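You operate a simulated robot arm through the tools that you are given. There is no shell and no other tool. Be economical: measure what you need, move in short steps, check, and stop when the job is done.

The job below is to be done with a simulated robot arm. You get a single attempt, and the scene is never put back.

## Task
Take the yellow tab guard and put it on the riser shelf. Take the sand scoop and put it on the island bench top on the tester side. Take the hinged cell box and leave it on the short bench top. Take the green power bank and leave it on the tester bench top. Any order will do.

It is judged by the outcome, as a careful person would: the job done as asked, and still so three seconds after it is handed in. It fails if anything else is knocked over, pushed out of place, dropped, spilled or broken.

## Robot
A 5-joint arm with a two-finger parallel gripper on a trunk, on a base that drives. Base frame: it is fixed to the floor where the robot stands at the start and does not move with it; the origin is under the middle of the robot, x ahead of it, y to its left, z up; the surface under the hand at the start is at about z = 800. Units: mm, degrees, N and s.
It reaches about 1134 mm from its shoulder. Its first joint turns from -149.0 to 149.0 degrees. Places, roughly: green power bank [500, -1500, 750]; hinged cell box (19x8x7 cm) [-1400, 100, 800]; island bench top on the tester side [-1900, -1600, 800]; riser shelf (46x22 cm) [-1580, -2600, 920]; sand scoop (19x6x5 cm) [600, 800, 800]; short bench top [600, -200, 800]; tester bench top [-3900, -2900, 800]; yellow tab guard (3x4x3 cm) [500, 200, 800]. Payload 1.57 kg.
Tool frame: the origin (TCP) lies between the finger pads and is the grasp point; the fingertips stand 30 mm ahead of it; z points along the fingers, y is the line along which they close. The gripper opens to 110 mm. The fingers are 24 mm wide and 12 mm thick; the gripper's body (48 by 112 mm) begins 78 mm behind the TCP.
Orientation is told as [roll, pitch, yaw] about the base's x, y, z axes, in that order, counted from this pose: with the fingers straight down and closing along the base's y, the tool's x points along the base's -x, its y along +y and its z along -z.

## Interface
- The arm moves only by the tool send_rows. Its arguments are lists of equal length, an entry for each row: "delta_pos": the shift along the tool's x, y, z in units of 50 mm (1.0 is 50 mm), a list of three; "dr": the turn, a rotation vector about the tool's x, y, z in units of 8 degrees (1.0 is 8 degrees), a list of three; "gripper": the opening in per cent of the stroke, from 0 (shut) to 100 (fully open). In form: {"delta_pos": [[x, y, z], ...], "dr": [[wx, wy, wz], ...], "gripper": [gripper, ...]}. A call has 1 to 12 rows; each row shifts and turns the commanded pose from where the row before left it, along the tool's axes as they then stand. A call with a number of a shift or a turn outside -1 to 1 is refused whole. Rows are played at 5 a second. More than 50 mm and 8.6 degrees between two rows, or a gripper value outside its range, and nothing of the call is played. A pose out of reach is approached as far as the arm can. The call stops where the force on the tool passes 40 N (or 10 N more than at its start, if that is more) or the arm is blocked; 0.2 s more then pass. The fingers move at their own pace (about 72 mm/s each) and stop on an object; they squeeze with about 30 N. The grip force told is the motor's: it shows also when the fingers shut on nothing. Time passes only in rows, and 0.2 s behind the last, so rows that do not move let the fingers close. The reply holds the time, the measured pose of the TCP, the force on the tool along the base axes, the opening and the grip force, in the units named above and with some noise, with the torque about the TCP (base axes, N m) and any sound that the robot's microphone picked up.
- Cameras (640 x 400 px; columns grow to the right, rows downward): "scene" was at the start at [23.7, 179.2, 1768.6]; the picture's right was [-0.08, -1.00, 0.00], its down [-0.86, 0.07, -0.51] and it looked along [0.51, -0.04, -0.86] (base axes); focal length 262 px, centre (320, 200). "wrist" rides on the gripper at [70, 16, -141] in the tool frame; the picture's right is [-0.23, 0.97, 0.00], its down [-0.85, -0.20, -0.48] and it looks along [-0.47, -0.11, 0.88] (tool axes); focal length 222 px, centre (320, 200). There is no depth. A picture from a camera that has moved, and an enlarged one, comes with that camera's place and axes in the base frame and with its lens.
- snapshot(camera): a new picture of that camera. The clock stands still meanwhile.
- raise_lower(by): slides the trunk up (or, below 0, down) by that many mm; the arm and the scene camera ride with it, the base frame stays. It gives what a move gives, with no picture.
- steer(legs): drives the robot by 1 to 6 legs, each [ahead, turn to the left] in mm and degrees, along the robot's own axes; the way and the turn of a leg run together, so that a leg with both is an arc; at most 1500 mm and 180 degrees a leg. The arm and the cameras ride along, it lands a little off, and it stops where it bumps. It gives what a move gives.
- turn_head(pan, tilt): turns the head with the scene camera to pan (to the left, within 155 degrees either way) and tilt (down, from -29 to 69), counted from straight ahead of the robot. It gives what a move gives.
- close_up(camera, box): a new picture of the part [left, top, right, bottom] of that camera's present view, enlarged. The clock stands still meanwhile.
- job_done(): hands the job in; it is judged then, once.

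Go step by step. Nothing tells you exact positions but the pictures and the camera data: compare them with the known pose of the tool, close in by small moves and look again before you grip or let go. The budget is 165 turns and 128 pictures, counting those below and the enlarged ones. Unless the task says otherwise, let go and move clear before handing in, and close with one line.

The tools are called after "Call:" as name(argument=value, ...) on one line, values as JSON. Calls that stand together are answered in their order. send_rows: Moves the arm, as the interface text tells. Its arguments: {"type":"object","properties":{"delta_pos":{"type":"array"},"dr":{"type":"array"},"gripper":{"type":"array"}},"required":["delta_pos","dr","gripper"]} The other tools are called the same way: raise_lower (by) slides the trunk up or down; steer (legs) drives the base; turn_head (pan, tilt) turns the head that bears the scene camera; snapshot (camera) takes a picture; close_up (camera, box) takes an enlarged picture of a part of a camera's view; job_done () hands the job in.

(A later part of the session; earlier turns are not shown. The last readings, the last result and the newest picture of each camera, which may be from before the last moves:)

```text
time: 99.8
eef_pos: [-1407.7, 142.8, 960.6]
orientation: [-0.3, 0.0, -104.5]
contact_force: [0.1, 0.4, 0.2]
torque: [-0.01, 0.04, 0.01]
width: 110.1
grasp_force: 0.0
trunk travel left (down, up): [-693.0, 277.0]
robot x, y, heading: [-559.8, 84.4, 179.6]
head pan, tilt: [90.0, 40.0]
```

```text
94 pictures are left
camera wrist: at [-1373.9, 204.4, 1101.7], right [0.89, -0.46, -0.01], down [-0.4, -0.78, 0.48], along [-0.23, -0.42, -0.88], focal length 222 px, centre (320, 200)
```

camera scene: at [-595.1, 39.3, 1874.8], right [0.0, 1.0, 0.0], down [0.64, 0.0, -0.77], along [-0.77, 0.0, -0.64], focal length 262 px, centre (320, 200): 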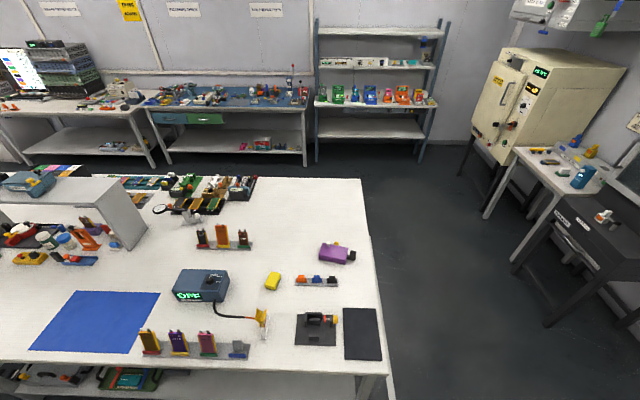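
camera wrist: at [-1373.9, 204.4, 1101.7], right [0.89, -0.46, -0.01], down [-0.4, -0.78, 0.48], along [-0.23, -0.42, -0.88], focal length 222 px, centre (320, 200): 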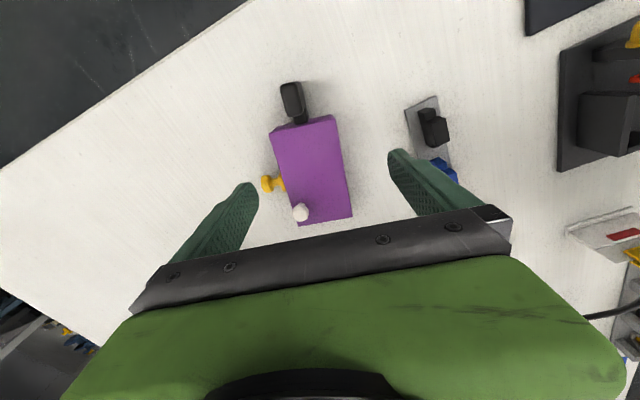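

Comparing two views, the box's top is nearer z≈830 and its body about 139×78. I'll shift to (-1426,140) and descend further.

Call:
send_rows(delta_pos=[[-0.13, -0.34, 0], [0, 0, 0]], dr=[[0, 0, 0], [0, 0, 0]], gripper=[100, 100])

Call:
raise_lower(by=-85)

Call:
snapshot(camera="wrist")

```text
time: 100.4
eef_pos: [-1425.3, 140.8, 960.8]
orientation: [-0.5, 0.0, -104.5]
contact_force: [0.2, -0.2, 0.2]
torque: [0.03, 0.0, -0.03]
width: 110.2
grasp_force: 0.0
trunk travel left (down, up): [-693.0, 277.0]
robot x, y, heading: [-559.9, 80.7, 179.7]
head pan, tilt: [90.0, 40.0]
```

```text
time: 101.6
eef_pos: [-1426.6, 140.5, 875.8]
orientation: [-0.4, 0.1, -104.4]
contact_force: [-0.7, -0.1, -0.3]
torque: [0.0, -0.04, 0.03]
width: 110.0
grasp_force: 0.1
trunk travel left (down, up): [-608.0, 362.0]
robot x, y, heading: [-557.8, 81.2, 179.7]
head pan, tilt: [90.0, 40.0]
```

```text
93 pictures are left
camera wrist: at [-1391.8, 202.5, 1016.7], right [0.89, -0.46, -0.01], down [-0.4, -0.78, 0.48], along [-0.23, -0.42, -0.88], focal length 222 px, centre (320, 200)
```

wrist: 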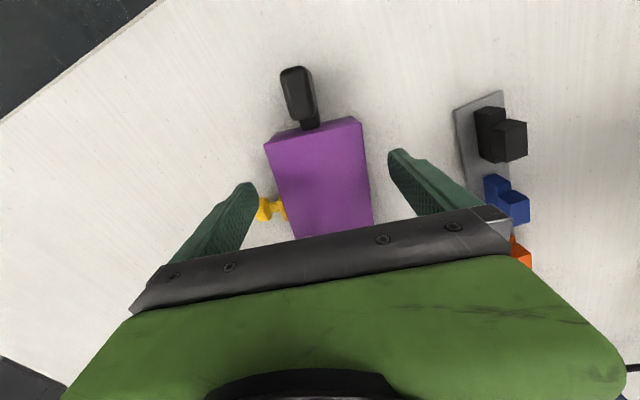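

The finger lane between the yellow knob and the black end is confirmed and centred. Nudging 5 mm toward the black end and lowering to grip height.

Call:
send_rows(delta_pos=[[0.1, 0, 0], [0, 0, 0]], dr=[[0, 0, 0], [0, 0, 0]], gripper=[100, 100])

Call:
raise_lower(by=-39)

Call:
snapshot(camera="wrist")

```text
time: 102.2
eef_pos: [-1424.4, 144.4, 876.4]
orientation: [-0.4, 0.0, -104.5]
contact_force: [0.7, 0.0, 0.1]
torque: [-0.02, -0.01, 0.01]
width: 110.0
grasp_force: 0.1
trunk travel left (down, up): [-608.0, 362.0]
robot x, y, heading: [-560.3, 76.8, 179.6]
head pan, tilt: [90.0, 40.0]
```

```text
time: 103.0
eef_pos: [-1423.2, 145.7, 835.9]
orientation: [-0.4, 0.1, -104.6]
contact_force: [0.9, 0.3, -0.1]
torque: [0.04, -0.01, 0.04]
width: 110.2
grasp_force: 0.1
trunk travel left (down, up): [-569.0, 401.0]
robot x, y, heading: [-560.0, 78.0, 179.7]
head pan, tilt: [90.0, 40.0]
```

```text
92 pictures are left
camera wrist: at [-1390.4, 207.0, 977.6], right [0.89, -0.46, -0.01], down [-0.4, -0.78, 0.48], along [-0.23, -0.42, -0.88], focal length 222 px, centre (320, 200)
```

wrist: 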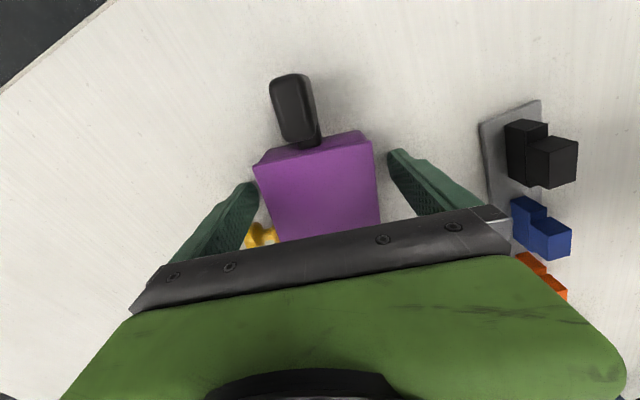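

Closing on the box.

Call:
send_rows(delta_pos=[[0, 0, 0], [0, 0, 0], [0, 0, 0], [0, 0, 0], [0, 0, 0]], dr=[[0, 0, 0], [0, 0, 0], [0, 0, 0], [0, 0, 0], [0, 0, 0]], gripper=[85, 70, 60, 50, 50])

Call:
snapshot(camera="wrist")

```text
time: 104.2
eef_pos: [-1423.9, 145.4, 836.9]
orientation: [-0.4, 0.0, -104.5]
contact_force: [0.0, -0.6, 1.1]
torque: [-0.05, -0.07, -0.02]
width: 79.8
grasp_force: 30.4
trunk travel left (down, up): [-569.0, 401.0]
robot x, y, heading: [-560.8, 80.1, 179.7]
head pan, tilt: [90.0, 40.0]
```

```text
91 pictures are left
camera wrist: at [-1390.4, 207.0, 977.6], right [0.89, -0.46, -0.01], down [-0.4, -0.78, 0.48], along [-0.23, -0.42, -0.88], focal length 222 px, centre (320, 200)
```

wrist: 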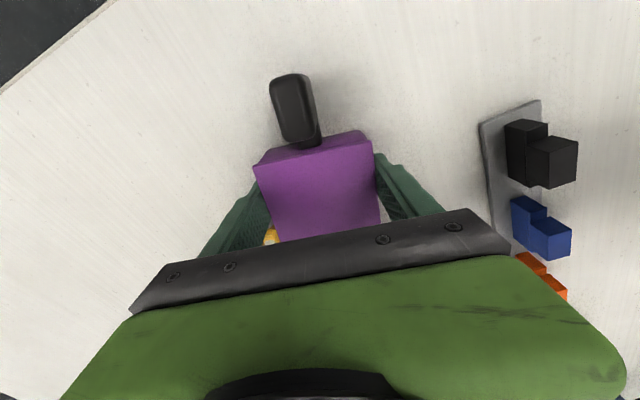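

Held at 80 mm. Lift a bit and check.

Call:
raise_lower(by=40)

Call:
snapshot(camera="wrist")

Call:
turn_head(pan=10, tilt=35)

Call:
close_up(camera="scene", box=[200, 130, 440, 280])

```text
time: 105.1
eef_pos: [-1424.1, 145.5, 876.4]
orientation: [-0.4, 0.0, -104.5]
contact_force: [0.6, 0.5, -0.8]
torque: [-0.02, 0.0, 0.02]
width: 79.5
grasp_force: 29.5
trunk travel left (down, up): [-609.0, 361.0]
robot x, y, heading: [-560.2, 80.5, 179.8]
head pan, tilt: [90.0, 40.0]
```

```text
90 pictures are left
camera wrist: at [-1390.6, 207.0, 1017.5], right [0.89, -0.46, -0.01], down [-0.4, -0.78, 0.48], along [-0.23, -0.42, -0.88], focal length 222 px, centre (320, 200)
```

wrist: 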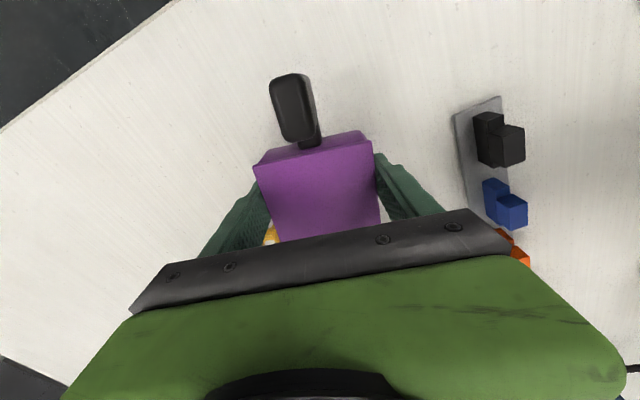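

```text
time: 106.6
eef_pos: [-1424.1, 145.4, 876.5]
orientation: [-0.5, 0.0, -104.4]
contact_force: [0.4, 0.4, -1.0]
torque: [0.04, -0.04, -0.03]
width: 79.2
grasp_force: 29.9
trunk travel left (down, up): [-609.0, 361.0]
robot x, y, heading: [-562.1, 81.3, 179.7]
head pan, tilt: [10.0, 35.0]
```

```text
2.67 times, centred on (320, 205) of scene
camera zoom: at [-602.5, -106.2, 1608.3], right [-0.17, 0.99, 0.0], down [0.57, 0.1, -0.82], along [-0.81, -0.14, -0.57], focal length 699 px, centre (320, 187)
```

zoom: 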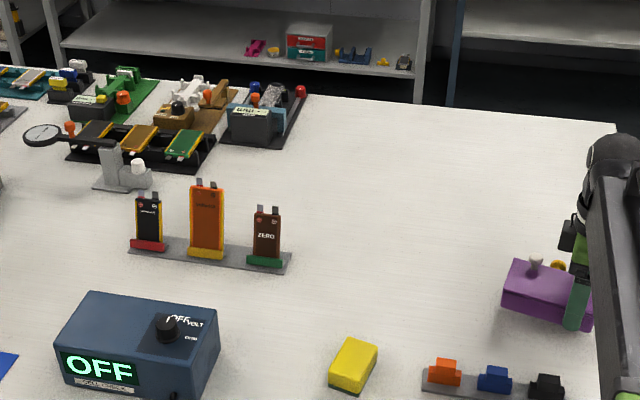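

The box is held level. I'll raise it, back up, swing round on the north side and face the dark bench, aiming for the free patch near (495,-135).

Call:
raise_lower(by=290)

Call:
steer(legs=[[-215, 0], [0, -95], [0, -95]])

Call:
turn_head(pan=0, tilt=45)

Call:
snapshot(camera="scene")

Call:
snapshot(camera="wrist")

```text
time: 109.5
eef_pos: [-1423.7, 144.9, 1166.8]
orientation: [-0.4, 0.0, -104.5]
contact_force: [-0.3, 0.5, -1.9]
torque: [0.02, -0.03, 0.02]
width: 79.6
grasp_force: 30.2
trunk travel left (down, up): [-899.0, 71.0]
robot x, y, heading: [-565.1, 77.1, 179.6]
head pan, tilt: [10.0, 35.0]
```

```text
time: 119.2
eef_pos: [491.1, -142.8, 1167.1]
orientation: [-0.4, 0.0, 65.3]
contact_force: [-0.3, -1.1, -0.9]
torque: [0.02, -0.05, 0.05]
width: 79.7
grasp_force: 30.1
trunk travel left (down, up): [-899.0, 71.0]
robot x, y, heading: [-351.0, 52.9, -9.9]
head pan, tilt: [10.0, 35.0]
```

```text
time: 119.9
eef_pos: [492.7, -142.5, 1165.6]
orientation: [-0.4, 0.0, 65.4]
contact_force: [-0.2, 0.0, -0.4]
torque: [-0.01, -0.01, 0.01]
width: 79.7
grasp_force: 30.5
trunk travel left (down, up): [-899.0, 71.0]
robot x, y, heading: [-347.3, 54.2, -9.9]
head pan, tilt: [0.0, 45.0]
```

```text
88 pictures are left
camera scene: at [-281.6, 216.6, 1883.5], right [-0.17, -0.98, 0.0], down [-0.7, 0.12, -0.71], along [0.7, -0.12, -0.71], focal length 262 px, centre (320, 200)
```

scene: 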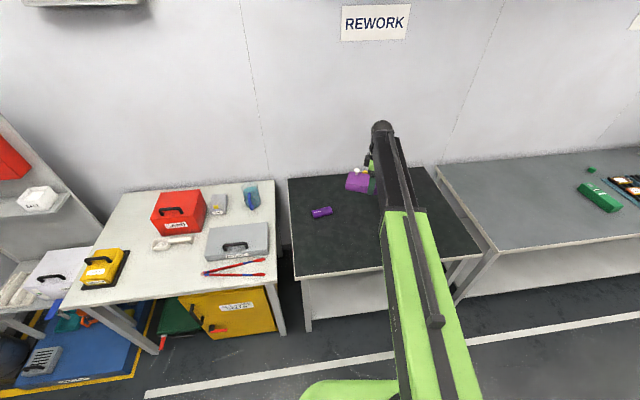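

```text
87 pictures are left
camera wrist: at [448.1, -200.0, 1307.7], right [-0.79, 0.61, -0.01], down [0.54, 0.69, 0.48], along [0.3, 0.38, -0.88], focal length 222 px, centre (320, 200)
```

wrist: 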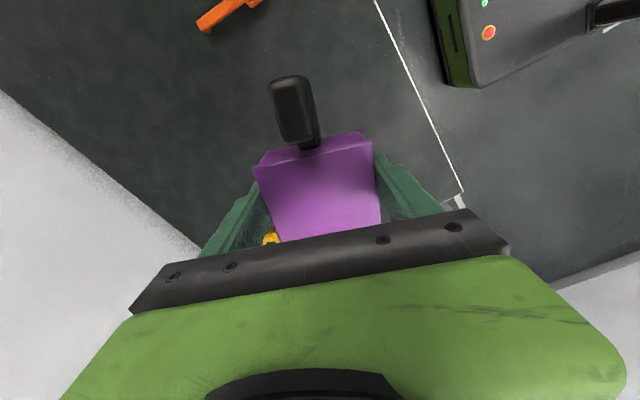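

The patch below is clear. Lowering onto the dark bench.

Call:
raise_lower(by=-300)

Call:
snapshot(camera="wrist")

Call:
raise_lower(by=-22)

```text
time: 122.9
eef_pos: [493.5, -142.2, 865.7]
orientation: [-0.4, 0.0, 65.4]
contact_force: [0.6, -1.5, -1.4]
torque: [-0.03, 0.03, -0.01]
width: 79.7
grasp_force: 29.8
trunk travel left (down, up): [-599.0, 371.0]
robot x, y, heading: [-348.0, 54.0, -9.7]
head pan, tilt: [0.0, 45.0]
```

```text
86 pictures are left
camera wrist: at [448.4, -199.9, 1007.6], right [-0.79, 0.61, -0.01], down [0.54, 0.69, 0.48], along [0.3, 0.38, -0.88], focal length 222 px, centre (320, 200)
```

wrist: 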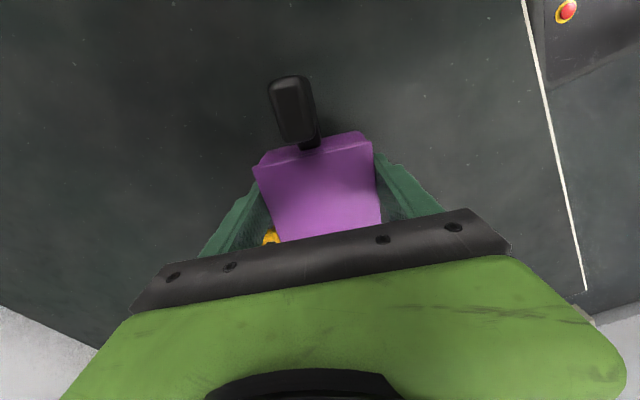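

```text
time: 123.6
eef_pos: [493.8, -143.2, 844.4]
orientation: [-0.4, 0.0, 65.3]
contact_force: [0.2, -0.2, -1.8]
torque: [-0.01, 0.0, -0.01]
width: 79.5
grasp_force: 30.2
trunk travel left (down, up): [-577.0, 393.0]
robot x, y, heading: [-347.9, 56.6, -10.1]
head pan, tilt: [0.0, 45.0]
```

Call:
raise_lower(by=-5)

Call:
raise_lower(by=-2.5)

```text
time: 124.2
eef_pos: [492.7, -141.7, 839.1]
orientation: [-0.4, 0.0, 65.2]
contact_force: [-0.1, -1.2, -0.8]
torque: [-0.01, 0.01, 0.01]
width: 79.5
grasp_force: 29.6
trunk travel left (down, up): [-572.0, 398.0]
robot x, y, heading: [-348.1, 53.2, -10.2]
head pan, tilt: [0.0, 45.0]
```

```text
time: 124.7
eef_pos: [493.5, -142.8, 835.4]
orientation: [-0.3, 0.0, 65.3]
contact_force: [-0.6, 0.2, -0.9]
torque: [-0.02, 0.03, -0.04]
width: 79.5
grasp_force: 29.3
trunk travel left (down, up): [-570.0, 400.0]
robot x, y, heading: [-351.1, 57.1, -9.9]
head pan, tilt: [0.0, 45.0]
```

Call:
raise_lower(by=-1.5)

Call:
raise_lower(by=-1)

```text
time: 125.2
eef_pos: [491.6, -142.5, 836.8]
orientation: [-0.6, -0.1, 65.3]
contact_force: [7.5, -1.5, 14.1]
torque: [0.59, 0.17, -0.27]
width: 79.8
grasp_force: 30.0
trunk travel left (down, up): [-568.0, 402.0]
robot x, y, heading: [-349.0, 53.2, -9.9]
head pan, tilt: [0.0, 45.0]
```

```text
time: 125.7
eef_pos: [493.3, -142.6, 835.9]
orientation: [-0.6, -0.1, 65.3]
contact_force: [10.7, -2.7, 22.4]
torque: [0.18, 0.18, -0.14]
width: 79.6
grasp_force: 30.3
trunk travel left (down, up): [-567.0, 403.0]
robot x, y, heading: [-347.6, 56.4, -9.8]
head pan, tilt: [0.0, 45.0]
```

Firm contact; easing 1.5 mm up, then opening and rising.

Call:
raise_lower(by=1.5)

Call:
send_rows(delta_pos=[[0, 0, 0], [0, 0, 0], [0, 0, 0], [0, 0, 0]], dr=[[0, 0, 0], [0, 0, 0], [0, 0, 0], [0, 0, 0]], gripper=[85, 100, 100, 100])

Call:
raise_lower(by=300)

Call:
snapshot(camera="wrist")

```text
time: 126.2
eef_pos: [492.7, -141.2, 836.0]
orientation: [-0.4, 0.0, 65.3]
contact_force: [-0.6, -0.1, 0.0]
torque: [-0.01, -0.03, -0.01]
width: 79.7
grasp_force: 30.9
trunk travel left (down, up): [-569.0, 401.0]
robot x, y, heading: [-347.5, 56.8, -9.7]
head pan, tilt: [0.0, 45.0]
```

```text
time: 127.2
eef_pos: [493.8, -143.0, 836.2]
orientation: [-0.5, 0.1, 65.3]
contact_force: [0.0, -0.1, 0.0]
torque: [-0.02, -0.06, -0.04]
width: 110.0
grasp_force: 0.0
trunk travel left (down, up): [-569.0, 401.0]
robot x, y, heading: [-348.9, 52.6, -9.8]
head pan, tilt: [0.0, 45.0]
```

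```text
time: 130.2
eef_pos: [492.6, -142.3, 1135.6]
orientation: [-0.5, 0.0, 65.3]
contact_force: [0.1, 0.7, 0.6]
torque: [-0.02, 0.0, 0.01]
width: 110.0
grasp_force: 0.1
trunk travel left (down, up): [-869.0, 101.0]
robot x, y, heading: [-349.7, 54.6, -9.9]
head pan, tilt: [0.0, 45.0]
```

```text
85 pictures are left
camera wrist: at [448.3, -199.9, 1277.0], right [-0.79, 0.61, -0.01], down [0.54, 0.69, 0.48], along [0.3, 0.38, -0.88], focal length 222 px, centre (320, 200)
```

wrist: 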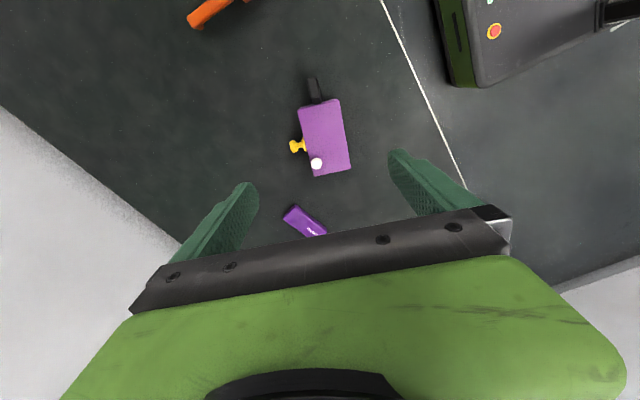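

The cell box rests well on the short bench. Next the scoop near (610,803) on the white bench: retract a bit, drive to about (-150,500) and face it.

Call:
send_rows(delta_pos=[[0.14, 0.73, 0], [0.14, 0.73, 0], [0.14, 0.73, 0], [0.14, 0.73, 0]], dr=[[0, 0, 0], [0, 0, 0], [0, 0, 0], [0, 0, 0]], gripper=[100, 100, 100, 100])

Call:
steer(legs=[[0, 76], [488, 0], [0, -44]])

Call:
snapshot(camera="wrist")

Call:
snapshot(camera="scene")

```text
time: 131.2
eef_pos: [348.8, -106.4, 1135.8]
orientation: [-0.4, -0.1, 65.3]
contact_force: [1.0, 0.1, -0.7]
torque: [0.02, 0.0, 0.02]
width: 109.8
grasp_force: 0.1
trunk travel left (down, up): [-869.0, 101.0]
robot x, y, heading: [-345.1, 52.0, -10.1]
head pan, tilt: [0.0, 45.0]
```

```text
time: 139.3
eef_pos: [532.0, 731.1, 1135.2]
orientation: [-0.3, -0.1, 97.3]
contact_force: [0.5, 0.9, -0.2]
torque: [-0.06, -0.01, -0.01]
width: 109.9
grasp_force: 0.0
trunk travel left (down, up): [-869.0, 101.0]
robot x, y, heading: [-141.6, 489.4, 22.1]
head pan, tilt: [0.0, 45.0]
```

```text
84 pictures are left
camera wrist: at [523.1, 657.8, 1276.4], right [-0.99, 0.1, -0.01], down [0.09, 0.87, 0.48], along [0.05, 0.48, -0.88], focal length 222 px, centre (320, 200)
```

wrist: 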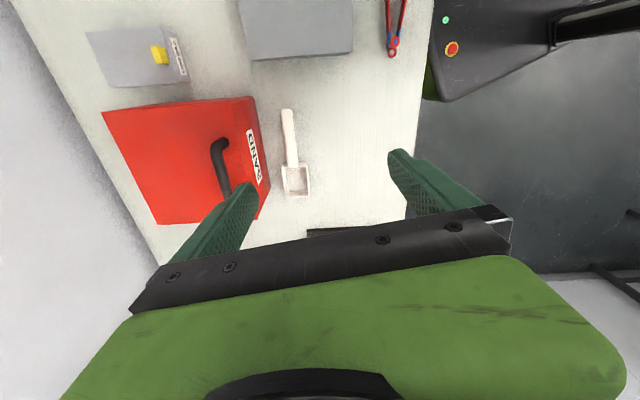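

```text
83 pictures are left
camera scene: at [-171.4, 663.6, 1852.9], right [0.38, -0.93, 0.0], down [-0.66, -0.27, -0.71], along [0.65, 0.27, -0.71], focal length 262 px, centre (320, 200)
```

scene: 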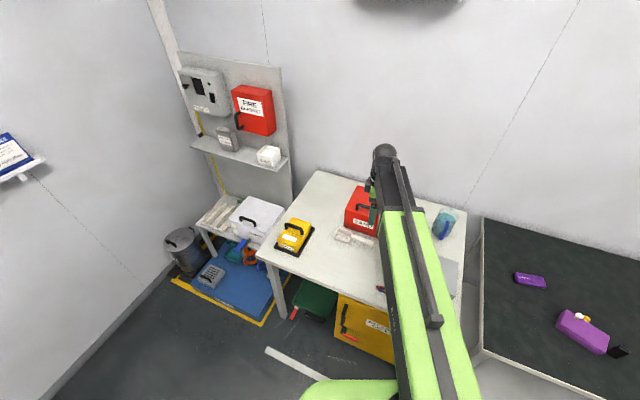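

Call:
close_up(camera="wrist", box=[240, 90, 368, 210])

Call:
close_up(camera="scene", box=[300, 190, 420, 265])

```text
3.33 times, centred on (304, 150) of wrist
camera zoom: at [523.1, 657.8, 1276.4], right [-0.99, 0.1, -0.01], down [0.09, 0.87, 0.48], along [0.05, 0.48, -0.88], focal length 740 px, centre (373, 367)
```

zoom: 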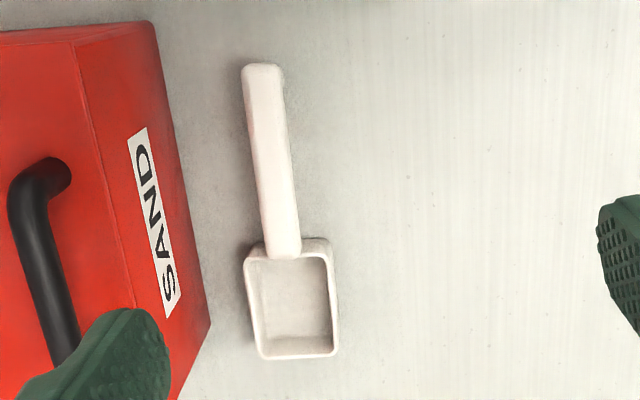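

```text
5.33 times, centred on (360, 228) of scene
camera zoom: at [-171.4, 663.6, 1852.9], right [0.38, -0.93, 0.0], down [-0.66, -0.27, -0.71], along [0.65, 0.27, -0.71], focal length 1398 px, centre (107, 53)
```

zoom: 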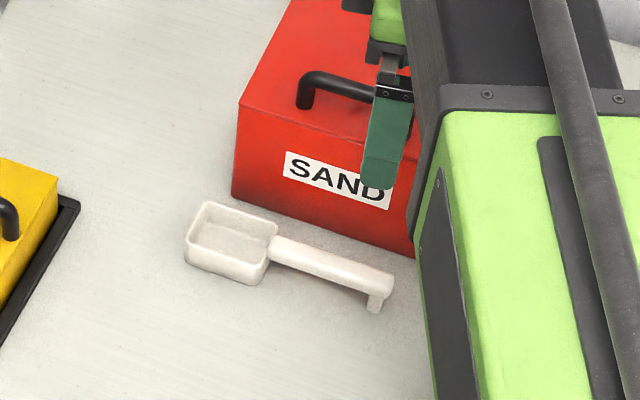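

The scoop's handle is at z≈840, along y near x=592, about 65 mm in front of the red box. I'll align above (592,780) with the fingers partly open.

Call:
send_rows(delta_pos=[[-0.41, -0.655, 0], [-0.41, -0.655, 0], [0, 0, 0], [0, 0, 0], [0, 0, 0]], dr=[[0, 0, 0], [0, 0, 0], [0, 0, 0.58], [0, 0, 0.58], [0, 0, 0]], gripper=[60, 60, 60, 60, 60])

Call:
raise_lower(by=-130)

Call:
snapshot(camera="wrist")

```text
time: 140.5
eef_pos: [590.6, 779.7, 1135.1]
orientation: [-0.4, -0.1, 88.0]
contact_force: [-0.5, 0.0, -0.5]
torque: [-0.01, -0.01, -0.01]
width: 66.0
grasp_force: 0.2
trunk travel left (down, up): [-869.0, 101.0]
robot x, y, heading: [-143.4, 490.2, 22.3]
head pan, tilt: [0.0, 45.0]
```

```text
time: 142.1
eef_pos: [589.8, 778.9, 1004.9]
orientation: [-0.4, -0.1, 87.9]
contact_force: [0.8, -1.1, -0.4]
torque: [-0.03, 0.01, 0.0]
width: 66.1
grasp_force: 0.0
trunk travel left (down, up): [-739.0, 231.0]
robot x, y, heading: [-141.4, 493.5, 22.0]
head pan, tilt: [0.0, 45.0]
```

```text
80 pictures are left
camera wrist: at [570.7, 707.9, 1147.1], right [-0.97, 0.26, -0.01], down [0.23, 0.85, 0.48], along [0.13, 0.46, -0.88], focal length 222 px, centre (320, 200)
```

wrist: 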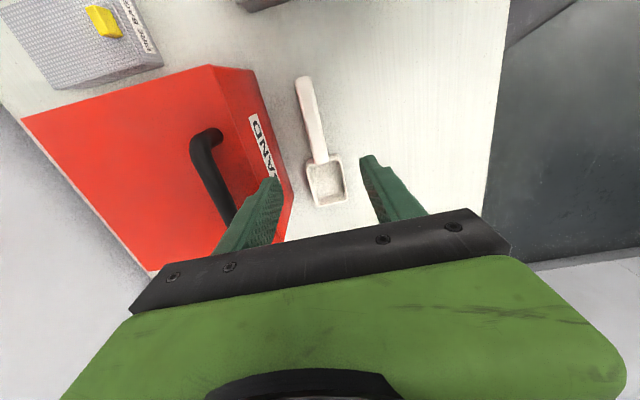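

Call:
raise_lower(by=-115)

Call:
snapshot(camera="wrist")

Call:
turn_head(pan=15, tilt=35)

Call:
close_up(camera="scene", box=[320, 180, 480, 280])

```text
time: 143.6
eef_pos: [590.6, 779.0, 891.6]
orientation: [-0.4, -0.1, 88.0]
contact_force: [0.5, 0.2, -0.8]
torque: [-0.02, -0.01, -0.01]
width: 66.2
grasp_force: 0.1
trunk travel left (down, up): [-624.0, 346.0]
robot x, y, heading: [-144.6, 488.3, 22.0]
head pan, tilt: [0.0, 45.0]
```

```text
79 pictures are left
camera wrist: at [570.7, 708.0, 1032.1], right [-0.97, 0.26, -0.01], down [0.23, 0.85, 0.48], along [0.13, 0.46, -0.88], focal length 222 px, centre (320, 200)
```

wrist: 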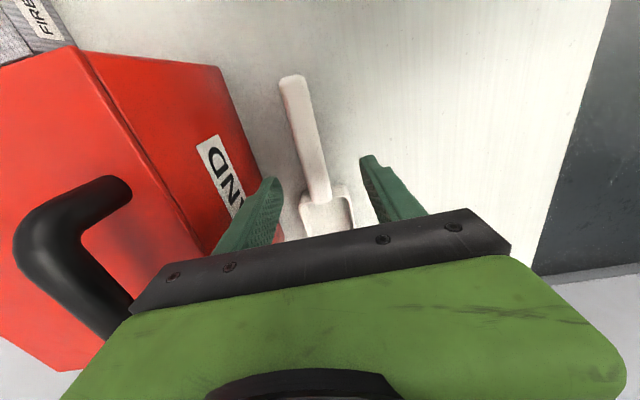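

```text
time: 144.3
eef_pos: [591.6, 779.6, 891.1]
orientation: [-0.5, -0.1, 87.9]
contact_force: [1.0, 0.2, 0.5]
torque: [-0.01, 0.0, 0.02]
width: 66.0
grasp_force: 0.1
trunk travel left (down, up): [-624.0, 346.0]
robot x, y, heading: [-142.6, 492.7, 22.1]
head pan, tilt: [15.0, 35.0]
```

```text
4.00 times, centred on (400, 230) of scene
camera zoom: at [-177.9, 684.3, 1622.8], right [0.6, -0.8, 0.0], down [-0.46, -0.35, -0.82], along [0.65, 0.49, -0.57], focal length 1049 px, centre (0, 80)
```

zoom: 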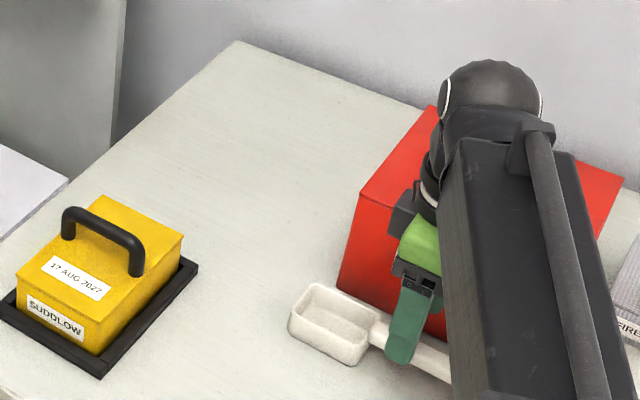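

Aligned; lowering to z≈853 and closing on the handle.

Call:
raise_lower(by=-38)

Call:
send_rows(delta_pos=[[0, 0, 0], [0, 0, 0], [0, 0, 0], [0, 0, 0], [0, 0, 0]], dr=[[0, 0, 0], [0, 0, 0], [0, 0, 0], [0, 0, 0], [0, 0, 0]], gripper=[40, 25, 10, 0, 0])

Call:
snapshot(camera="wrist")

```text
time: 145.2
eef_pos: [590.8, 779.6, 852.3]
orientation: [-0.4, -0.1, 88.0]
contact_force: [-0.6, 0.0, -0.2]
torque: [0.03, 0.05, -0.01]
width: 66.0
grasp_force: 0.1
trunk travel left (down, up): [-586.0, 384.0]
robot x, y, heading: [-146.6, 486.6, 22.0]
head pan, tilt: [15.0, 35.0]
```

```text
time: 146.4
eef_pos: [591.1, 779.6, 852.7]
orientation: [-0.4, -0.1, 88.0]
contact_force: [-0.1, 0.0, 0.0]
torque: [-0.01, 0.06, 0.02]
width: 21.2
grasp_force: 29.9
trunk travel left (down, up): [-586.0, 384.0]
robot x, y, heading: [-141.1, 489.3, 22.1]
head pan, tilt: [15.0, 35.0]
```

```text
77 pictures are left
camera wrist: at [570.7, 708.0, 994.0], right [-0.97, 0.26, -0.01], down [0.23, 0.85, 0.48], along [0.13, 0.46, -0.88], focal length 222 px, centre (320, 200)
```

wrist: 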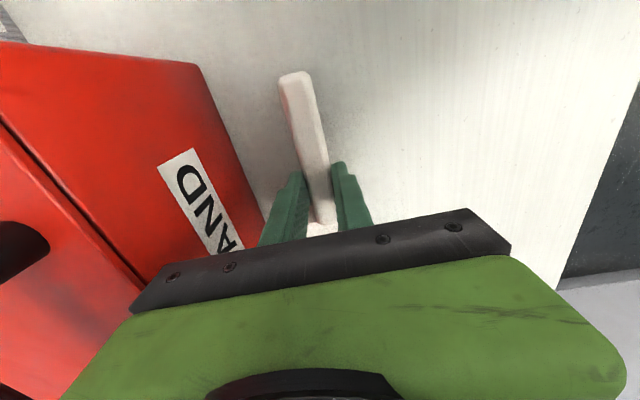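

Held at 21 mm. I'll lift, then take it around the north end of the island to its west (tester) side in checked legs.

Call:
raise_lower(by=345)

Call:
snapshot(camera="wrist")

Call:
steer(legs=[[0, 127], [999, 0], [0, 31]])

Call:
turn_head(pan=0, tilt=30)

Call:
snapshot(camera="scene")

```text
time: 149.7
eef_pos: [590.6, 780.0, 1196.8]
orientation: [-0.4, -0.2, 88.0]
contact_force: [-0.6, 0.9, -0.7]
torque: [-0.02, 0.01, -0.01]
width: 21.3
grasp_force: 29.7
trunk travel left (down, up): [-931.0, 39.0]
robot x, y, heading: [-144.4, 489.8, 22.1]
head pan, tilt: [15.0, 35.0]
```

```text
76 pictures are left
camera wrist: at [570.8, 708.0, 1338.9], right [-0.97, 0.26, -0.01], down [0.23, 0.85, 0.48], along [0.13, 0.46, -0.88], focal length 222 px, centre (320, 200)
```

wrist: 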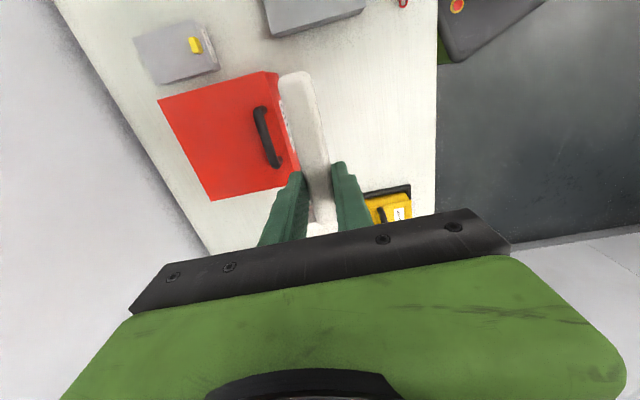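

```text
time: 161.7
eef_pos: [-1785.1, 1021.9, 1198.8]
orientation: [-0.5, -0.2, -114.3]
contact_force: [1.4, 0.5, 0.2]
torque: [-0.01, 0.03, 0.01]
width: 21.0
grasp_force: 30.2
trunk travel left (down, up): [-931.0, 39.0]
robot x, y, heading: [-1003.4, 1002.0, 179.3]
head pan, tilt: [15.0, 35.0]
```

```text
time: 162.4
eef_pos: [-1787.8, 1020.3, 1198.0]
orientation: [-0.4, -0.1, -114.3]
contact_force: [-0.6, -0.3, -0.9]
torque: [0.01, -0.01, 0.01]
width: 21.1
grasp_force: 30.7
trunk travel left (down, up): [-931.0, 39.0]
robot x, y, heading: [-996.7, 1004.6, 179.5]
head pan, tilt: [0.0, 30.0]
```

```text
75 pictures are left
camera scene: at [-1044.5, 831.6, 1937.7], right [0.01, 1.0, 0.0], down [0.5, -0.01, -0.87], along [-0.87, 0.01, -0.5], focal length 262 px, centre (320, 200)
```

scene: 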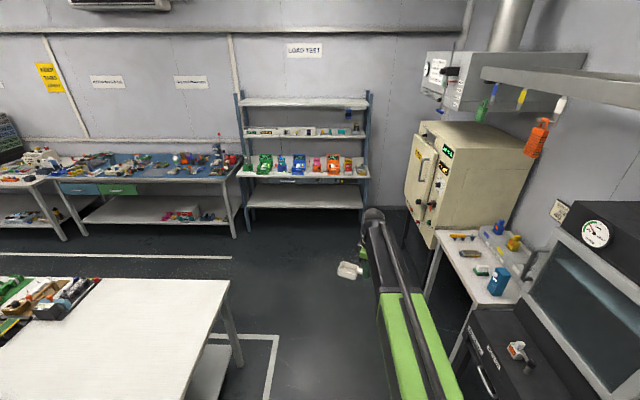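

The way west is clear: island's corner at (-2114,324), tables at y>1600. Continue to x≈-2750, turn left and drive down the west aisle.

Call:
steer(legs=[[1500, 0], [250, 0], [0, 90]])

Call:
snapshot(camera="scene")

```text
time: 175.2
eef_pos: [-2754.0, 211.9, 1198.2]
orientation: [-0.4, -0.3, -22.1]
contact_force: [-1.0, 0.5, -0.6]
torque: [0.02, -0.01, 0.01]
width: 21.1
grasp_force: 29.7
trunk travel left (down, up): [-931.0, 39.0]
robot x, y, heading: [-2740.4, 994.2, -88.9]
head pan, tilt: [0.0, 30.0]
```

```text
74 pictures are left
camera scene: at [-2567.8, 960.4, 1938.1], right [-1.0, -0.02, 0.0], down [-0.01, 0.5, -0.87], along [0.02, -0.87, -0.5], focal length 262 px, centre (320, 200)
```

scene: 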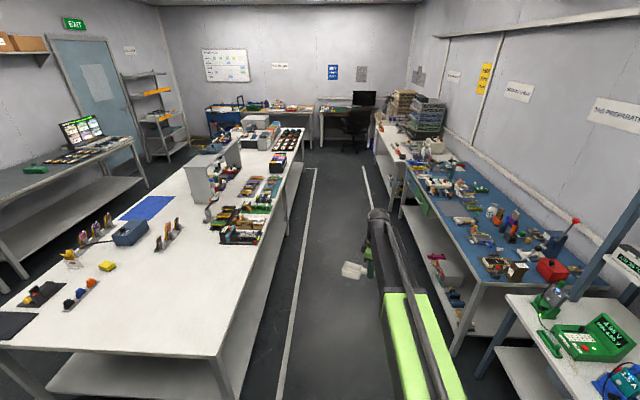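

The west aisle is about 1 m wide, centred at x≈-2760. Drive down to y≈-1300 and look at the island's west side.

Call:
steer(legs=[[0, -1.5], [1500, 0], [800, 0]])

Call:
turn_head(pan=60, tilt=35)

Call:
snapshot(camera="scene")

Call:
turn_head(pan=-40, tilt=30)

Call:
snapshot(camera="scene")

```text
time: 186.8
eef_pos: [-2815.3, -2078.5, 1197.0]
orientation: [-0.3, -0.2, -24.2]
contact_force: [0.5, 0.2, 0.5]
torque: [0.01, 0.04, 0.0]
width: 21.3
grasp_force: 30.1
trunk travel left (down, up): [-931.0, 39.0]
robot x, y, heading: [-2771.8, -1288.6, -91.2]
head pan, tilt: [0.0, 30.0]
```

```text
time: 188.1
eef_pos: [-2815.6, -2078.7, 1198.8]
orientation: [-0.3, -0.1, -24.2]
contact_force: [0.5, -0.8, -0.4]
torque: [0.0, 0.05, -0.04]
width: 21.1
grasp_force: 29.8
trunk travel left (down, up): [-931.0, 39.0]
robot x, y, heading: [-2770.6, -1289.8, -90.8]
head pan, tilt: [60.0, 35.0]
```

```text
73 pictures are left
camera scene: at [-2524.3, -1292.6, 1929.8], right [-0.52, -0.86, 0.0], down [-0.49, 0.3, -0.82], along [0.7, -0.42, -0.57], focal length 262 px, centre (320, 200)
```

scene: 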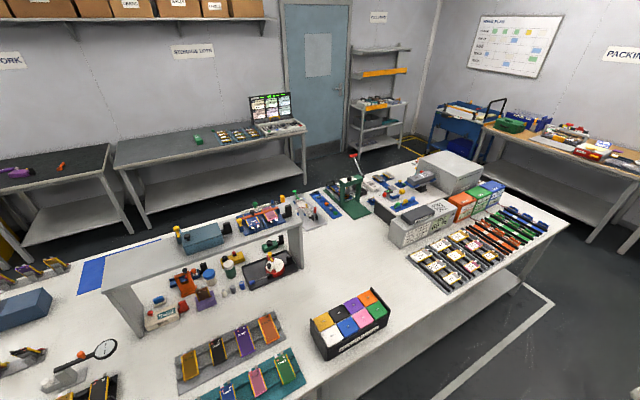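

```text
time: 189.9
eef_pos: [-2816.0, -2078.4, 1197.3]
orientation: [-0.4, -0.1, -24.1]
contact_force: [0.1, 0.6, -0.8]
torque: [0.0, 0.09, 0.02]
width: 21.2
grasp_force: 29.5
trunk travel left (down, up): [-931.0, 39.0]
robot x, y, heading: [-2774.0, -1290.6, -91.2]
head pan, tilt: [-40.0, 30.0]
```

```text
72 pictures are left
camera scene: at [-2659.0, -1315.3, 1937.6], right [-0.75, 0.66, 0.0], down [0.33, 0.38, -0.87], along [-0.57, -0.65, -0.5], focal length 262 px, centre (320, 200)
```

scene: 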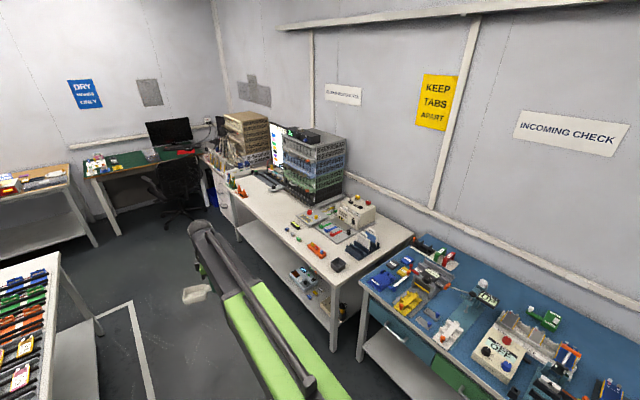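

Free space on the west half lies around (-1950,-2080), between the colour organizer and the trays. I'll drive there and face the island.

Call:
steer(legs=[[775, 0], [0, 91]])

Call:
turn_head(pan=0, tilt=45)

Call:
snapshot(camera="scene")

Call:
snapshot(camera="wrist")

```text
time: 197.9
eef_pos: [-1999.2, -2104.7, 1199.3]
orientation: [-0.5, -0.2, 66.6]
contact_force: [-0.3, -1.1, 0.0]
torque: [0.02, -0.06, 0.01]
width: 21.0
grasp_force: 30.1
trunk travel left (down, up): [-931.0, 39.0]
robot x, y, heading: [-2788.3, -2038.9, -0.9]
head pan, tilt: [-40.0, 30.0]
```

```text
time: 199.0
eef_pos: [-1996.7, -2101.4, 1197.3]
orientation: [-0.4, -0.2, 66.6]
contact_force: [0.7, 0.6, -0.5]
torque: [-0.06, 0.01, -0.02]
width: 21.0
grasp_force: 29.6
trunk travel left (down, up): [-931.0, 39.0]
robot x, y, heading: [-2782.0, -2037.1, -0.9]
head pan, tilt: [0.0, 45.0]
```

```text
71 pictures are left
camera scene: at [-2745.7, -1872.0, 1915.1], right [-0.02, -1.0, 0.0], down [-0.71, 0.01, -0.71], along [0.71, -0.01, -0.71], focal length 262 px, centre (320, 200)
```

scene: 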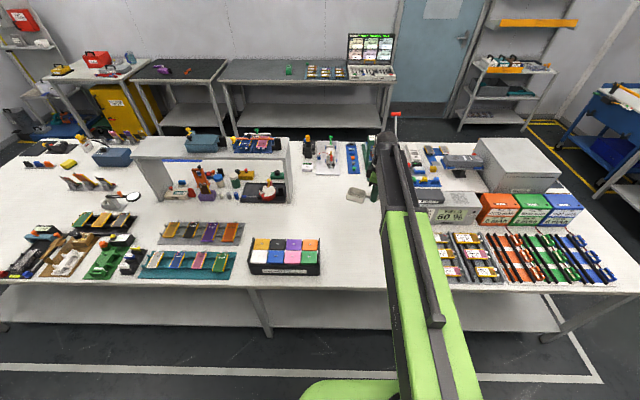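

```text
70 pictures are left
camera wrist: at [-2040.7, -2161.8, 1338.8], right [-0.8, 0.6, -0.01], down [0.52, 0.71, 0.48], along [0.29, 0.38, -0.88], focal length 222 px, centre (320, 200)
```

wrist: 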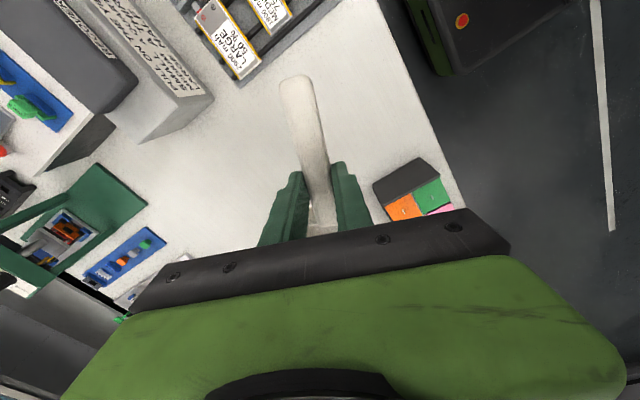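

The spot is clear with ~100 mm margins. Lowering the scoop.

Call:
raise_lower(by=-325)

Call:
snapshot(camera="wrist")

Call:
raise_lower(by=-14)

```text
time: 202.2
eef_pos: [-1996.7, -2102.7, 873.0]
orientation: [-0.4, -0.1, 66.7]
contact_force: [0.8, 0.0, -0.3]
torque: [-0.04, -0.01, -0.01]
width: 21.2
grasp_force: 29.9
trunk travel left (down, up): [-606.0, 364.0]
robot x, y, heading: [-2785.8, -2043.3, -0.9]
head pan, tilt: [0.0, 45.0]
```

```text
69 pictures are left
camera wrist: at [-2041.0, -2161.8, 1014.1], right [-0.8, 0.6, -0.01], down [0.52, 0.71, 0.48], along [0.29, 0.38, -0.88], focal length 222 px, centre (320, 200)
```

wrist: 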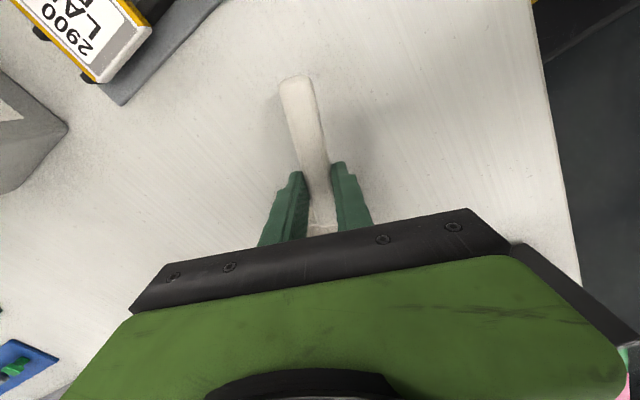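

```text
time: 202.8
eef_pos: [-1997.3, -2102.4, 859.7]
orientation: [-0.4, 0.0, 66.6]
contact_force: [-0.5, 0.0, -0.4]
torque: [-0.06, 0.01, 0.01]
width: 21.5
grasp_force: 29.8
trunk travel left (down, up): [-592.0, 378.0]
robot x, y, heading: [-2785.8, -2041.8, -0.7]
head pan, tilt: [0.0, 45.0]
```

Call:
raise_lower(by=-4)

Call:
raise_lower(by=-2)

Call:
raise_lower(by=-1.5)

```text
time: 203.4
eef_pos: [-1998.2, -2102.6, 854.9]
orientation: [-0.4, -0.1, 66.6]
contact_force: [0.2, 0.7, -0.6]
torque: [-0.05, 0.0, 0.01]
width: 21.1
grasp_force: 30.4
trunk travel left (down, up): [-588.0, 382.0]
robot x, y, heading: [-2785.1, -2041.2, -0.8]
head pan, tilt: [0.0, 45.0]
```

```text
time: 203.9
eef_pos: [-1997.7, -2103.6, 853.8]
orientation: [-0.3, 0.0, 66.7]
contact_force: [0.8, -0.7, 5.0]
torque: [0.54, -0.13, -0.1]
width: 21.1
grasp_force: 30.6
trunk travel left (down, up): [-586.0, 384.0]
robot x, y, heading: [-2790.2, -2038.8, -0.6]
head pan, tilt: [0.0, 45.0]
```

```text
time: 204.4
eef_pos: [-1997.2, -2103.2, 851.9]
orientation: [-0.5, 0.0, 66.6]
contact_force: [6.3, -1.0, 19.1]
torque: [0.26, -0.13, -0.12]
width: 21.3
grasp_force: 30.4
trunk travel left (down, up): [-584.0, 386.0]
robot x, y, heading: [-2785.6, -2041.1, -0.9]
head pan, tilt: [0.0, 45.0]
```

Seated. Ease off, open, and rise.

Call:
raise_lower(by=1.5)

Call:
send_rows(delta_pos=[[0, 0, 0], [0, 0, 0], [0, 0, 0]], dr=[[0, 0, 0], [0, 0, 0], [0, 0, 0]], gripper=[40, 60, 60])

Call:
raise_lower(by=345)

Call:
snapshot(camera="wrist")

```text
time: 204.9
eef_pos: [-1997.4, -2103.3, 851.0]
orientation: [-0.2, 0.0, 66.6]
contact_force: [-0.2, 0.0, -0.6]
torque: [-0.01, -0.01, 0.03]
width: 21.0
grasp_force: 29.7
trunk travel left (down, up): [-586.0, 384.0]
robot x, y, heading: [-2787.5, -2044.0, -0.8]
head pan, tilt: [0.0, 45.0]
```

```text
time: 205.7
eef_pos: [-1997.4, -2103.5, 853.6]
orientation: [-0.4, -0.1, 66.6]
contact_force: [0.7, 0.2, 0.3]
torque: [-0.03, 0.03, 0.0]
width: 65.9
grasp_force: 0.2
trunk travel left (down, up): [-586.0, 384.0]
robot x, y, heading: [-2787.0, -2040.2, -0.8]
head pan, tilt: [0.0, 45.0]
```

```text
time: 209.1
eef_pos: [-1996.8, -2102.9, 1197.2]
orientation: [-0.3, -0.1, 66.6]
contact_force: [1.1, 0.3, -0.5]
torque: [0.05, 0.02, 0.04]
width: 65.9
grasp_force: 0.1
trunk travel left (down, up): [-931.0, 39.0]
robot x, y, heading: [-2785.7, -2045.7, -0.7]
head pan, tilt: [0.0, 45.0]
```

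```text
68 pictures are left
camera wrist: at [-2041.0, -2161.7, 1339.0], right [-0.8, 0.6, -0.01], down [0.52, 0.71, 0.48], along [0.29, 0.38, -0.88], focal length 222 px, centre (320, 200)
```

wrist: 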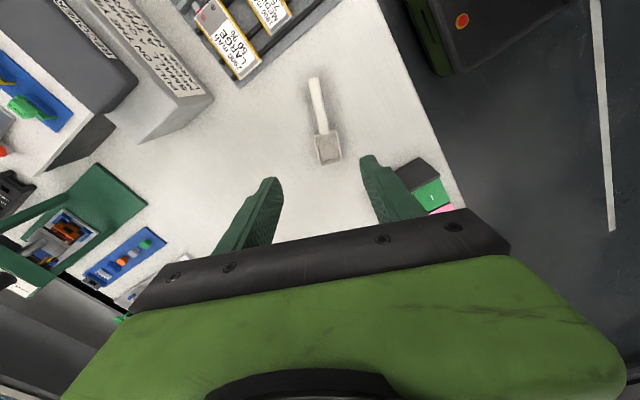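

The scoop rests fine. For the power bank I'll return round the north end: retract the arm, drive to y≈700, then head for the east aisle.

Call:
send_rows(delta_pos=[[0.34, 0.8, 0], [0.34, 0.8, 0], [0.34, 0.8, 0]], dr=[[0, 0, 0], [0, 0, 0], [0, 0, 0]], gripper=[100, 100, 100])

Call:
steer(legs=[[0, 90.7], [1500, 0], [1245, 0]])

Call:
turn_head(pan=-60, tilt=35)

Call:
snapshot(camera="scene")

```text
time: 209.9
eef_pos: [-2129.1, -2100.5, 1198.0]
orientation: [-0.6, -0.1, 66.6]
contact_force: [-0.1, -0.2, -0.1]
torque: [-0.02, -0.02, 0.02]
width: 109.8
grasp_force: 0.0
trunk travel left (down, up): [-931.0, 39.0]
robot x, y, heading: [-2786.4, -2040.8, -0.8]
head pan, tilt: [0.0, 45.0]
```

```text
time: 227.1
eef_pos: [-2708.0, 1375.8, 1197.9]
orientation: [-0.3, -0.1, 157.0]
contact_force: [0.4, -0.1, -0.2]
torque: [0.02, -0.01, 0.03]
width: 109.9
grasp_force: 0.1
trunk travel left (down, up): [-931.0, 39.0]
robot x, y, heading: [-2763.0, 718.9, 89.8]
head pan, tilt: [0.0, 45.0]
```

```text
time: 228.4
eef_pos: [-2707.7, 1376.5, 1197.4]
orientation: [-0.4, 0.0, 157.0]
contact_force: [-0.2, 0.6, -0.1]
torque: [0.02, 0.0, 0.01]
width: 110.1
grasp_force: 0.1
trunk travel left (down, up): [-931.0, 39.0]
robot x, y, heading: [-2761.4, 719.1, 89.9]
head pan, tilt: [-60.0, 35.0]
```

```text
67 pictures are left
camera scene: at [-2854.7, 717.3, 1929.8], right [0.5, -0.87, 0.0], down [-0.5, -0.28, -0.82], along [0.71, 0.41, -0.57], focal length 262 px, centre (320, 200)
```

scene: 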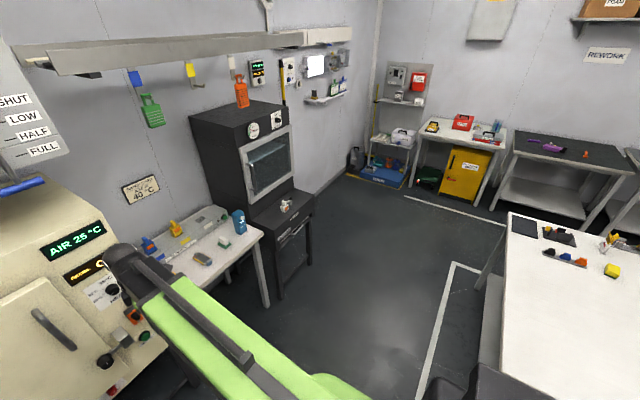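

The passage is open (cabinet front at y≈1650). Continue to the east aisle.

Call:
steer(legs=[[0, -79.7], [1500, 0], [860, 0], [0, -98]])

Call:
turn_head(pan=0, tilt=30)

Call:
snapshot(camera="scene")

```text
time: 247.5
eef_pos: [-470.2, 448.7, 1196.7]
orientation: [-0.3, -0.1, -20.9]
contact_force: [-0.6, -0.7, -0.7]
torque: [0.05, 0.0, 0.02]
width: 110.1
grasp_force: 0.1
trunk travel left (down, up): [-931.0, 39.0]
robot x, y, heading: [-475.0, 1112.3, -87.4]
head pan, tilt: [-60.0, 35.0]
```

```text
time: 248.8
eef_pos: [-469.6, 450.2, 1197.1]
orientation: [-0.4, 0.0, -21.0]
contact_force: [-0.7, -0.3, -1.4]
torque: [0.02, -0.04, -0.01]
width: 109.9
grasp_force: 0.0
trunk travel left (down, up): [-931.0, 39.0]
robot x, y, heading: [-471.3, 1111.3, -87.5]
head pan, tilt: [0.0, 30.0]
```

```text
66 pictures are left
camera scene: at [-300.3, 1072.2, 1937.6], right [-1.0, -0.04, 0.0], down [-0.02, 0.5, -0.87], along [0.03, -0.87, -0.5], focal length 262 px, centre (320, 200)
```

scene: 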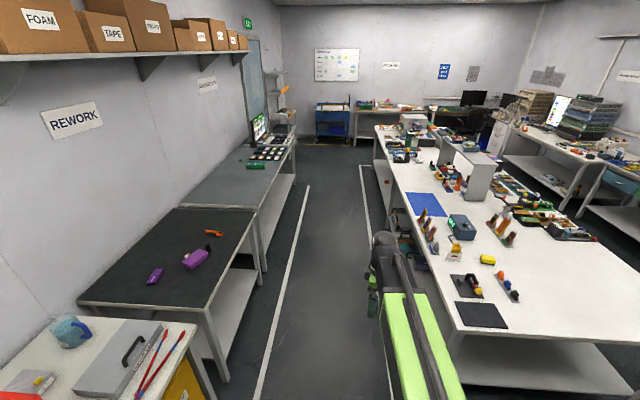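

Aisle clear. Drive down to y≈-1640 and face the grey bench.

Call:
steer(legs=[[0, 1.5], [1500, 0], [1250, 0], [0, 86]])

Call:
snapshot(camera="wrist")

Call:
turn_head(pan=0, tilt=45)

Call:
snapshot(camera="scene")

```text
time: 266.2
eef_pos: [386.2, -1661.2, 1196.3]
orientation: [-0.4, 0.0, 67.2]
contact_force: [0.6, 0.5, -0.6]
torque: [0.0, 0.05, 0.02]
width: 110.0
grasp_force: 0.1
trunk travel left (down, up): [-931.0, 39.0]
robot x, y, heading: [-274.5, -1602.8, -0.1]
head pan, tilt: [0.0, 30.0]
```

```text
65 pictures are left
camera wrist: at [343.8, -1719.3, 1338.4], right [-0.81, 0.59, -0.01], down [0.51, 0.71, 0.48], along [0.29, 0.38, -0.88], focal length 222 px, centre (320, 200)
```

wrist: 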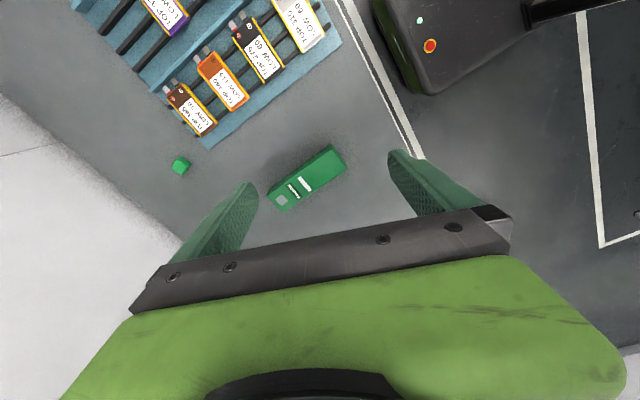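

```text
time: 267.0
eef_pos: [384.8, -1660.6, 1198.2]
orientation: [-0.4, -0.1, 67.2]
contact_force: [-0.3, -0.8, -0.1]
torque: [-0.04, 0.03, -0.03]
width: 110.2
grasp_force: 0.0
trunk travel left (down, up): [-931.0, 39.0]
robot x, y, heading: [-278.5, -1606.7, -0.1]
head pan, tilt: [0.0, 45.0]
```

```text
64 pictures are left
camera scene: at [-236.0, -1434.7, 1914.9], right [-0.01, -1.0, 0.0], down [-0.71, 0.0, -0.71], along [0.71, 0.0, -0.71], focal length 262 px, centre (320, 200)
```

scene: 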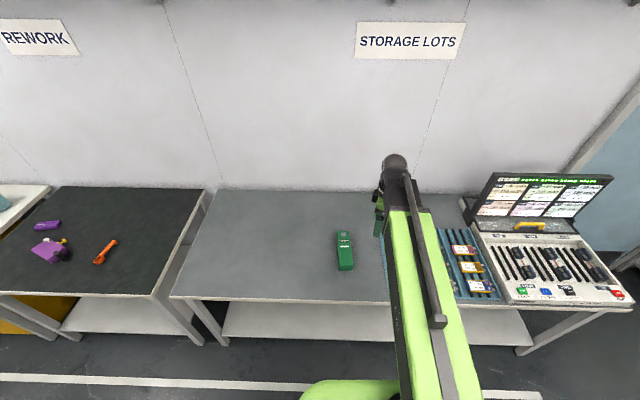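

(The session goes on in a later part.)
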